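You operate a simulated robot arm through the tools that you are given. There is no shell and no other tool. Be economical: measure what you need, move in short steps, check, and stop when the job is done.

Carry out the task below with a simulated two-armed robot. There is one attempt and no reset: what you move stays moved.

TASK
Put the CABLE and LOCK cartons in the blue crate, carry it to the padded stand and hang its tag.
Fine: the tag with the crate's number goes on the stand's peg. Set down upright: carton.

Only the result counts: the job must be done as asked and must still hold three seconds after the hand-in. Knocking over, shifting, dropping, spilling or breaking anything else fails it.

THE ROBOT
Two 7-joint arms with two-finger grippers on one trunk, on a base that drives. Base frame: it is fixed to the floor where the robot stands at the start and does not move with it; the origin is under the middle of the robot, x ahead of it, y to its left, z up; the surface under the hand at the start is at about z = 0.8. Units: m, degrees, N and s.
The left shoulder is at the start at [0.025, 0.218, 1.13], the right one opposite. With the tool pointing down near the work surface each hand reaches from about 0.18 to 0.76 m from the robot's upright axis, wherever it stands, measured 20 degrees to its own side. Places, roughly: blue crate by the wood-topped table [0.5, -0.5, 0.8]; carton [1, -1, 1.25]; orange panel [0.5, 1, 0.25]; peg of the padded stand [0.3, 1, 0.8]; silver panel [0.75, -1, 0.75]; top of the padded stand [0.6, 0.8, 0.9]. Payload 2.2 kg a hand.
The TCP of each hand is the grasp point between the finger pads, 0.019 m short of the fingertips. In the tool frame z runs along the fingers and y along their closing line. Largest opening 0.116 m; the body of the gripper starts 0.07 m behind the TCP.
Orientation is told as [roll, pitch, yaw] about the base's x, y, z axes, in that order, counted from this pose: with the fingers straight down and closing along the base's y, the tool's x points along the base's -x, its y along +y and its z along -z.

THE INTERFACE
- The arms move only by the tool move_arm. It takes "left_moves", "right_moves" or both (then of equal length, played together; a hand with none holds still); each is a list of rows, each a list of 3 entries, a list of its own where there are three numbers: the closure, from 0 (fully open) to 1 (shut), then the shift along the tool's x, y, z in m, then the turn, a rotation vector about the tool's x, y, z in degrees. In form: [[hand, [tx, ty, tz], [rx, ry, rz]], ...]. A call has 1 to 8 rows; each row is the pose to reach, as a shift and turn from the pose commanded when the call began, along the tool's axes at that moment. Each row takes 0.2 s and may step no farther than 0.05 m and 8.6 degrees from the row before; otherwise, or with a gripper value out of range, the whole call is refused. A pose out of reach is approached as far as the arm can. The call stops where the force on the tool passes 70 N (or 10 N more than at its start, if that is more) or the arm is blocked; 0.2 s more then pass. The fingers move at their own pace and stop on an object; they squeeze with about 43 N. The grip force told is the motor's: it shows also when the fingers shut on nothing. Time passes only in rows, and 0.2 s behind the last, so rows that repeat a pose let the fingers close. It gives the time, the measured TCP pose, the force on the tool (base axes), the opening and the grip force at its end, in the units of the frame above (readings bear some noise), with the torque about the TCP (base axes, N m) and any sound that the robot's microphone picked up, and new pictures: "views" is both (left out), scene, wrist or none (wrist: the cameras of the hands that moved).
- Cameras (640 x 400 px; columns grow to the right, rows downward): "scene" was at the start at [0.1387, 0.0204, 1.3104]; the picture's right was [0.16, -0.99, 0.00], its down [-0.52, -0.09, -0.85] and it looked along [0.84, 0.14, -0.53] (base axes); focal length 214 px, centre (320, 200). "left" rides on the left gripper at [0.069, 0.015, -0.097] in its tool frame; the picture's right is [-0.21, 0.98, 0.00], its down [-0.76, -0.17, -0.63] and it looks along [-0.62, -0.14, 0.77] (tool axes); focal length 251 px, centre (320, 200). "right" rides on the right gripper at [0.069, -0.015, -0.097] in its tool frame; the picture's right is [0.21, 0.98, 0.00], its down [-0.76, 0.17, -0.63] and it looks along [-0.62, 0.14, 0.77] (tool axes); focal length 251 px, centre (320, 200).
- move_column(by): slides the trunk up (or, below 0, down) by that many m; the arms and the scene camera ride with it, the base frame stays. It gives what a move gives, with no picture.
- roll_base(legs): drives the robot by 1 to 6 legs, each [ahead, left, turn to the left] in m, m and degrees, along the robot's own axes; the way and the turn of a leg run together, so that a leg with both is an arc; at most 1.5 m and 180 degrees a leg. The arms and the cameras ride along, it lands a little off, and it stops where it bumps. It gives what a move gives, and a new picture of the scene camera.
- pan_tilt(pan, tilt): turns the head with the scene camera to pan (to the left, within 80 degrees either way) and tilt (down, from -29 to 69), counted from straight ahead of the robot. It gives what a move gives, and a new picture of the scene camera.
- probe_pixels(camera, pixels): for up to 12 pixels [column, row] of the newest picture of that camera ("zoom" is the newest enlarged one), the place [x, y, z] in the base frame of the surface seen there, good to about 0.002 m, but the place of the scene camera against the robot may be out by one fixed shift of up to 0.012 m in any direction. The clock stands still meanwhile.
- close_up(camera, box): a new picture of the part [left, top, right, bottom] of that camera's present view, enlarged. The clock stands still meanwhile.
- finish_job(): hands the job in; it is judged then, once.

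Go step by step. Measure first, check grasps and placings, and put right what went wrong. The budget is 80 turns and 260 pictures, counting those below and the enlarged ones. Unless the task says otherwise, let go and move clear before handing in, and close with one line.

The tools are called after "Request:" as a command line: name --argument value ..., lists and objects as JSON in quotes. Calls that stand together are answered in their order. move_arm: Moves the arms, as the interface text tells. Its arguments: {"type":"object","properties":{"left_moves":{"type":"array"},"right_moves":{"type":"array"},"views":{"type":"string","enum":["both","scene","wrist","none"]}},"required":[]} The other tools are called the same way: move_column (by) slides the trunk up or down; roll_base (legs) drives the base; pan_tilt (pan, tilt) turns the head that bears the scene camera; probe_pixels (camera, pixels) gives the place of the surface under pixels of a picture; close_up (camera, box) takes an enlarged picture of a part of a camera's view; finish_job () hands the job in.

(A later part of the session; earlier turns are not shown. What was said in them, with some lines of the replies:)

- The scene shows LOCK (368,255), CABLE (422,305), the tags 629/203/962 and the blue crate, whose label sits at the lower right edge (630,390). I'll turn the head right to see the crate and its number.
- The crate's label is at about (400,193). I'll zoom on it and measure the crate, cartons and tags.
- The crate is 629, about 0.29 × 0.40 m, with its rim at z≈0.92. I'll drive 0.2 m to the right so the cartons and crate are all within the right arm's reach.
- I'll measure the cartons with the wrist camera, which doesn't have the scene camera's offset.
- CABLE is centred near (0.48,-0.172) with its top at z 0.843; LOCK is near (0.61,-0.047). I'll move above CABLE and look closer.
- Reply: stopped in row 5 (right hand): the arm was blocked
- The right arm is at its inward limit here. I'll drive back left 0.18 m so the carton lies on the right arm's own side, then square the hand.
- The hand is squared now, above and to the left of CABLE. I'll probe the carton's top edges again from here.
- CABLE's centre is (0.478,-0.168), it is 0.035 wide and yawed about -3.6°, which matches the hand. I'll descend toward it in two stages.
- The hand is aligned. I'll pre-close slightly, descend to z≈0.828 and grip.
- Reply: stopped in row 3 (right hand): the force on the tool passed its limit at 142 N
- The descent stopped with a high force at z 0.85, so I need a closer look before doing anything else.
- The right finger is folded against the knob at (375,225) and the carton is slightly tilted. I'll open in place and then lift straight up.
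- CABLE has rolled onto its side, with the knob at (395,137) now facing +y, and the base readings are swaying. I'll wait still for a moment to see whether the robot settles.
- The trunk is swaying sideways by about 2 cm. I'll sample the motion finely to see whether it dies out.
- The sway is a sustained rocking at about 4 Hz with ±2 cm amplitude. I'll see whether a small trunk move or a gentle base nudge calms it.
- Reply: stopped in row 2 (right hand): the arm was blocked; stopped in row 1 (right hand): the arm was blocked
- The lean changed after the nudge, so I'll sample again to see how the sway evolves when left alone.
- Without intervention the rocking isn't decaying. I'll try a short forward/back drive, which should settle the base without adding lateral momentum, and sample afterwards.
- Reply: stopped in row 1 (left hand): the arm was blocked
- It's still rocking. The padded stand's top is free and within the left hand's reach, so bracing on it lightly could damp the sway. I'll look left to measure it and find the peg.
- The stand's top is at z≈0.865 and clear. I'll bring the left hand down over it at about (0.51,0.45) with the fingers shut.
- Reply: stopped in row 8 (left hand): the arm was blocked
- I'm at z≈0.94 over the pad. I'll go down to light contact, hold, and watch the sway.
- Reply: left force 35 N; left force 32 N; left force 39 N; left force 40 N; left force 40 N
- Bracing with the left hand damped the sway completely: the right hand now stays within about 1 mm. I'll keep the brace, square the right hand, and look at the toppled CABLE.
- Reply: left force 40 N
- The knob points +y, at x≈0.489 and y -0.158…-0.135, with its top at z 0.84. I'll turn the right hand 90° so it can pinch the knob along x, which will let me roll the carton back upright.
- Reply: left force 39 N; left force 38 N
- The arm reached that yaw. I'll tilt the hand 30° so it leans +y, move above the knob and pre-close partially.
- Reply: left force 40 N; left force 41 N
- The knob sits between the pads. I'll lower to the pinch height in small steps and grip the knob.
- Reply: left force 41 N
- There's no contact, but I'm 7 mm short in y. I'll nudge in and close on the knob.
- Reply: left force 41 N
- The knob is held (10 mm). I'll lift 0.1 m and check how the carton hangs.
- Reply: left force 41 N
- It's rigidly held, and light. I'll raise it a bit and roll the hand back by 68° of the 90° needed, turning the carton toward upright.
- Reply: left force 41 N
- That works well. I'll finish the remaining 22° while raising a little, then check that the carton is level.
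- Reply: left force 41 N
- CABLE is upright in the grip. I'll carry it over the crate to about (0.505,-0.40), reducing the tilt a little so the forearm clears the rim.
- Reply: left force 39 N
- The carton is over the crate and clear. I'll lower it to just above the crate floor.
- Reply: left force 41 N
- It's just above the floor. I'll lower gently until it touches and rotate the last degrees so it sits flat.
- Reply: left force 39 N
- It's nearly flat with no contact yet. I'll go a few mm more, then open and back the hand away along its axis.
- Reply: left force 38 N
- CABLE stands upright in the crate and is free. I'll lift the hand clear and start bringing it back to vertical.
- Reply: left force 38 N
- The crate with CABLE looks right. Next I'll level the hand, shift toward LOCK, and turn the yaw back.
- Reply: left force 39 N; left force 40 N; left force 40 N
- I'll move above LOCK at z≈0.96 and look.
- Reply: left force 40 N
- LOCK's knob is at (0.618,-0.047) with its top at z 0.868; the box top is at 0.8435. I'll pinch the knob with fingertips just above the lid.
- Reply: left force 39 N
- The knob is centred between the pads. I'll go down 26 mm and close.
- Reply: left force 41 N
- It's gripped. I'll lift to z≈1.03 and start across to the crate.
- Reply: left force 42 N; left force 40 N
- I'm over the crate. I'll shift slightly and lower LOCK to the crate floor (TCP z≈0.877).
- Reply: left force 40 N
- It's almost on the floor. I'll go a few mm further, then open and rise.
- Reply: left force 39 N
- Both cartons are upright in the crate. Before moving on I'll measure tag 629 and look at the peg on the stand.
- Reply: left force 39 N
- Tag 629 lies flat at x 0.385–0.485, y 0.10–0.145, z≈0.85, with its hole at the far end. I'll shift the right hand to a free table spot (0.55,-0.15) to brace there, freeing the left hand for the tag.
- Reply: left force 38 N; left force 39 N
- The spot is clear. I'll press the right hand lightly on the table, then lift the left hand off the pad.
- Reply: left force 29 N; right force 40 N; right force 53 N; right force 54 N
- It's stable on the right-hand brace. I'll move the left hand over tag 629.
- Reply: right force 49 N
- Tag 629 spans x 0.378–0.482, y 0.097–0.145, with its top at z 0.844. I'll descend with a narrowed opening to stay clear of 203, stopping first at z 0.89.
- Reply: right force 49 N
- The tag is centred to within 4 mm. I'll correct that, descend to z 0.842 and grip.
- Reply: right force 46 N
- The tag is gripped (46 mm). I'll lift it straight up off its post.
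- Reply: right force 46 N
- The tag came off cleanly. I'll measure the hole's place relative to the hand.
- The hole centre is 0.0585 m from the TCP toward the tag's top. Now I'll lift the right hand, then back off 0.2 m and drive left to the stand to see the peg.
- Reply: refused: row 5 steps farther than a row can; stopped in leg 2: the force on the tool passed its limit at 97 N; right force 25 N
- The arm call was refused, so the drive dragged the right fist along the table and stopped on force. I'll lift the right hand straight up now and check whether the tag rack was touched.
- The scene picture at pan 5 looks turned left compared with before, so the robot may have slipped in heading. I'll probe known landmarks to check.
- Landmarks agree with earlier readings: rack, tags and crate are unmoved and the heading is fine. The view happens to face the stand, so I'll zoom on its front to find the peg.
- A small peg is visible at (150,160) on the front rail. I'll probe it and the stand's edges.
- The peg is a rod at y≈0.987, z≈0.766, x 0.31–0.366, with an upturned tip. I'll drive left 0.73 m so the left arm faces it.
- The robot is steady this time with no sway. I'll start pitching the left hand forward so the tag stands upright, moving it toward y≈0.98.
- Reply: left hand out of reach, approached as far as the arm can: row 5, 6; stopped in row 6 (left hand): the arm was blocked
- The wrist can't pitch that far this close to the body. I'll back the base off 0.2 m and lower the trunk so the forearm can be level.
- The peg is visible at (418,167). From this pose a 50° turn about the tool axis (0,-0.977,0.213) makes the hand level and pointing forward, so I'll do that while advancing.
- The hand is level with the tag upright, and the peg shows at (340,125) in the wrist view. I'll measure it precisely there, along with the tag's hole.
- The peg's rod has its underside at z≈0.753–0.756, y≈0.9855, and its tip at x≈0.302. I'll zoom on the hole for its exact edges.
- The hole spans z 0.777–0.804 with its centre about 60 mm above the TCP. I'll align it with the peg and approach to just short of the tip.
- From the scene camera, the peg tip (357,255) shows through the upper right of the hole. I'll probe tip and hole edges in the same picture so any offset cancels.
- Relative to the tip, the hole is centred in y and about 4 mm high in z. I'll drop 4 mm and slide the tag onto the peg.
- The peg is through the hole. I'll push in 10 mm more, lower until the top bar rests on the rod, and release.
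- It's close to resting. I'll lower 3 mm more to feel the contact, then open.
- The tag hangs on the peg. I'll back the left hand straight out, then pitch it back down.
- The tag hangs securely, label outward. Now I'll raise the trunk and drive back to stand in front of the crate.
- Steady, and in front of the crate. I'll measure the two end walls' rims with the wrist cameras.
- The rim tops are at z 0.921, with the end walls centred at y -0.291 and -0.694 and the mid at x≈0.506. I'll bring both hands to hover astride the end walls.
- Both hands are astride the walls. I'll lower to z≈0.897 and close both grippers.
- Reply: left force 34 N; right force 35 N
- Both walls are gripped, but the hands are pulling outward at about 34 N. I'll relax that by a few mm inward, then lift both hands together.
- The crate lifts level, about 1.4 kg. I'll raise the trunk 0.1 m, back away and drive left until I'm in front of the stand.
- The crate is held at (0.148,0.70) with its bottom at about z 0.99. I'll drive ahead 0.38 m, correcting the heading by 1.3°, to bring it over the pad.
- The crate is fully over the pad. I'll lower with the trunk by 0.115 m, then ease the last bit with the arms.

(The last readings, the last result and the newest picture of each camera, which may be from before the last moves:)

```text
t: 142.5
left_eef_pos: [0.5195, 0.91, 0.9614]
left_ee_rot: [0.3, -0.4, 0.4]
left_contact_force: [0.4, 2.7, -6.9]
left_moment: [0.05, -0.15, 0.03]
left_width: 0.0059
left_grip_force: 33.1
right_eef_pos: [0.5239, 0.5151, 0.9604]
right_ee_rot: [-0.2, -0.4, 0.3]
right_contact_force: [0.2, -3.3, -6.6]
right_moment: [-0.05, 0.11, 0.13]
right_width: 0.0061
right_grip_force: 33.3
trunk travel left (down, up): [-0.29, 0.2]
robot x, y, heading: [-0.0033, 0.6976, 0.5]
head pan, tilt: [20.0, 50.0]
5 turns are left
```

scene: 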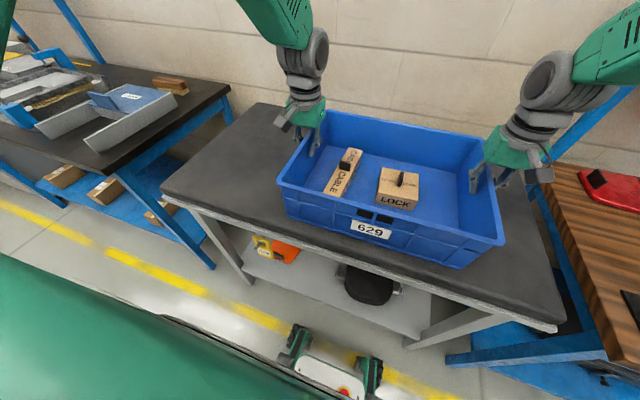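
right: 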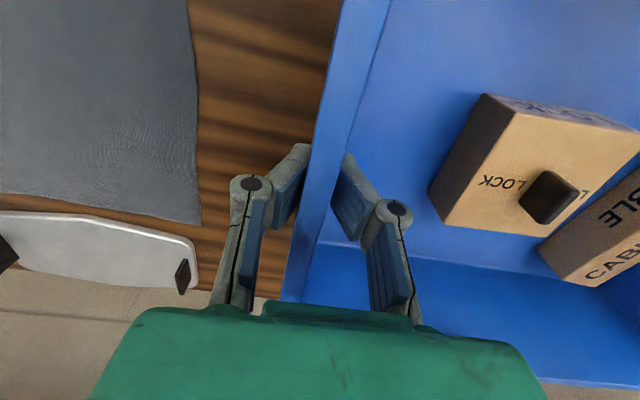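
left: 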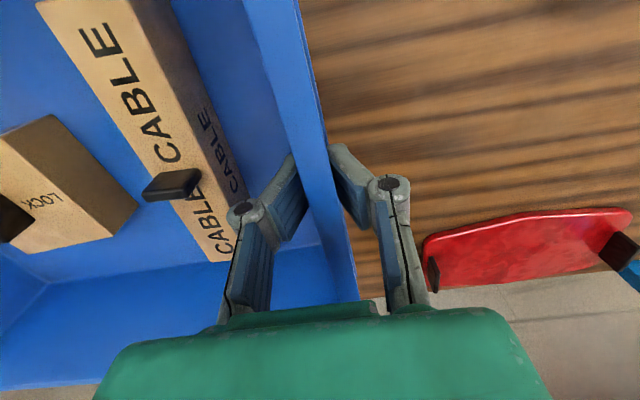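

It's a few mm above the pad. I'll lower onto it, open both hands, and lift them straight up.

Request:
move_arm --left_moves '[[1, [0, 0, 0.003], [0, 0, 0]], [1, [0, 0, 0.006], [0, 0, 0]], [1, [0, 0, 0.008], [0, 0, 0]], [1, [0, 0, 0.008], [0, 0, 0]]]' --right_moves '[[1, [0, 0, 0.003], [0, 0, 0]], [1, [0, 0, 0.006], [0, 0, 0]], [1, [0, 0, 0.008], [0, 0, 0]], [1, [0, 0, 0.008], [0, 0, 0]]]' --views "none"

Request:
move_arm --left_moves '[[0.85, [0, 0, 0], [0, 0, 0]], [0.6, [0, 0, 0], [0, 0, 0]], [0.3, [0, 0, 0], [0, 0, 0]], [0.3, [0, 0, 0], [0, 0, 0]]]' --right_moves '[[0.85, [0, 0, 0], [0, 0, 0]], [0.6, [0, 0, 0], [0, 0, 0]], [0.3, [0, 0, 0], [0, 0, 0]], [0.3, [0, 0, 0], [0, 0, 0]]]' --views "scene"

```text
t: 143.5
left_eef_pos: [0.5191, 0.9129, 0.9529]
left_ee_rot: [0.2, -0.6, 0.5]
left_contact_force: [1.9, -2.2, -1.0]
left_moment: [-0.05, 0.88, 0.3]
left_width: 0.006
left_grip_force: 33.6
right_eef_pos: [0.5258, 0.5171, 0.9571]
right_ee_rot: [-0.3, -0.9, 0.3]
right_contact_force: [2.6, 3.2, 23.1]
right_moment: [0.04, 0.76, 0.43]
right_width: 0.006
right_grip_force: 33.6
trunk travel left (down, up): [-0.29, 0.2]
robot x, y, heading: [-0.0069, 0.6994, 0.5]
head pan, tilt: [20.0, 50.0]
```

```text
t: 144.5
left_eef_pos: [0.5202, 0.9131, 0.955]
left_ee_rot: [0.3, -0.4, 0.5]
left_contact_force: [0.0, -0.3, 0.0]
left_moment: [-0.02, 0.05, 0.03]
left_width: 0.0811
left_grip_force: 0.0
right_eef_pos: [0.5252, 0.5152, 0.9547]
right_ee_rot: [-0.2, -0.5, 0.3]
right_contact_force: [-0.8, 0.0, -0.3]
right_moment: [-0.01, 0.04, 0.01]
right_width: 0.0812
right_grip_force: 0.1
trunk travel left (down, up): [-0.29, 0.2]
robot x, y, heading: [-0.0088, 0.6989, 0.4]
head pan, tilt: [20.0, 50.0]
4 turns are left
```

scene: 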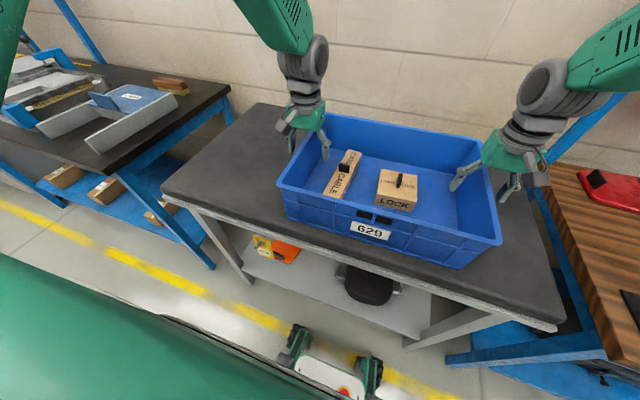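

The crate rests on the pad and both hands are open. I'll lift them clear and check the crate and tag.

Request:
move_arm --left_moves '[[0.3, [0, 0, -0.02], [0, 0, 0]], [0.3, [0, 0, -0.06], [0, 0, 0]], [0.3, [0, 0, -0.1], [0, 0, 0]], [0.3, [0, 0, -0.14], [0, 0, 0]], [0.3, [0, 0, -0.14], [0, 0, 0]]]' --right_moves '[[0.3, [0, 0, -0.02], [0, 0, 0]], [0.3, [0, 0, -0.06], [0, 0, 0]], [0.3, [0, 0, -0.1], [0, 0, 0]], [0.3, [0, 0, -0.14], [0, 0, 0]], [0.3, [0, 0, -0.14], [0, 0, 0]]]' --views "scene"

Request:
close_up --camera "scene" --box '[230, 100, 510, 290]'

```text
t: 145.7
left_eef_pos: [0.5219, 0.9101, 1.0937]
left_ee_rot: [0.3, -0.4, 0.6]
left_contact_force: [0.5, 0.5, 0.2]
left_moment: [0.0, 0.04, -0.01]
left_width: 0.0812
left_grip_force: 0.0
right_eef_pos: [0.526, 0.516, 1.091]
right_ee_rot: [-0.2, -0.5, 0.3]
right_contact_force: [-0.1, 0.0, -0.5]
right_moment: [-0.01, -0.04, 0.01]
right_width: 0.0814
right_grip_force: 0.0
trunk travel left (down, up): [-0.29, 0.2]
robot x, y, heading: [-0.006, 0.6956, 0.5]
head pan, tilt: [20.0, 50.0]
```

scene: 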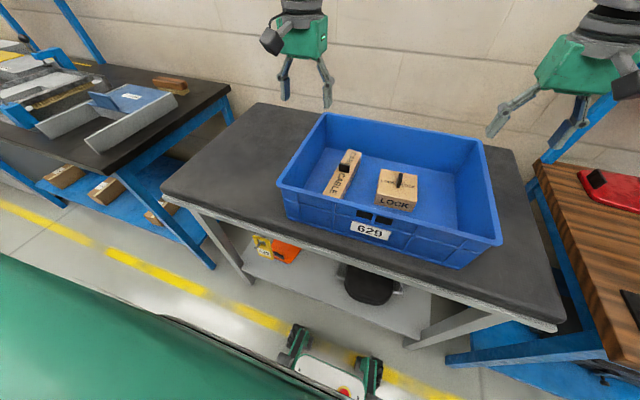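

```text
2.11 times, centred on (370, 195) of scene
3 turns are left
```

zoom: 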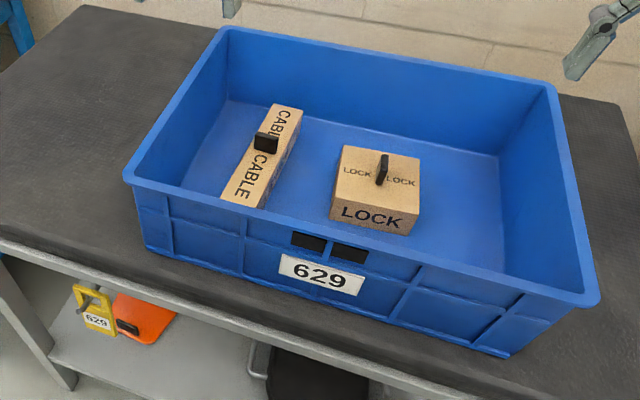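

The crate sits on the padded stand with both cartons upright, tag 629 hangs on the peg, and both hands are clear. I'm handing in.

Request:
finish_job

```text
The job is handed in.
```

I handed in the job: crate 629 is on the padded stand with the CABLE and LOCK cartons upright inside, tag 629 hangs on the stand's peg, and both hands are clear. Along the way I tipped CABLE onto its side once and stood it back up. I also dragged the closed right hand a short way across the table, but the tag rack and crate measured unmoved afterwards.
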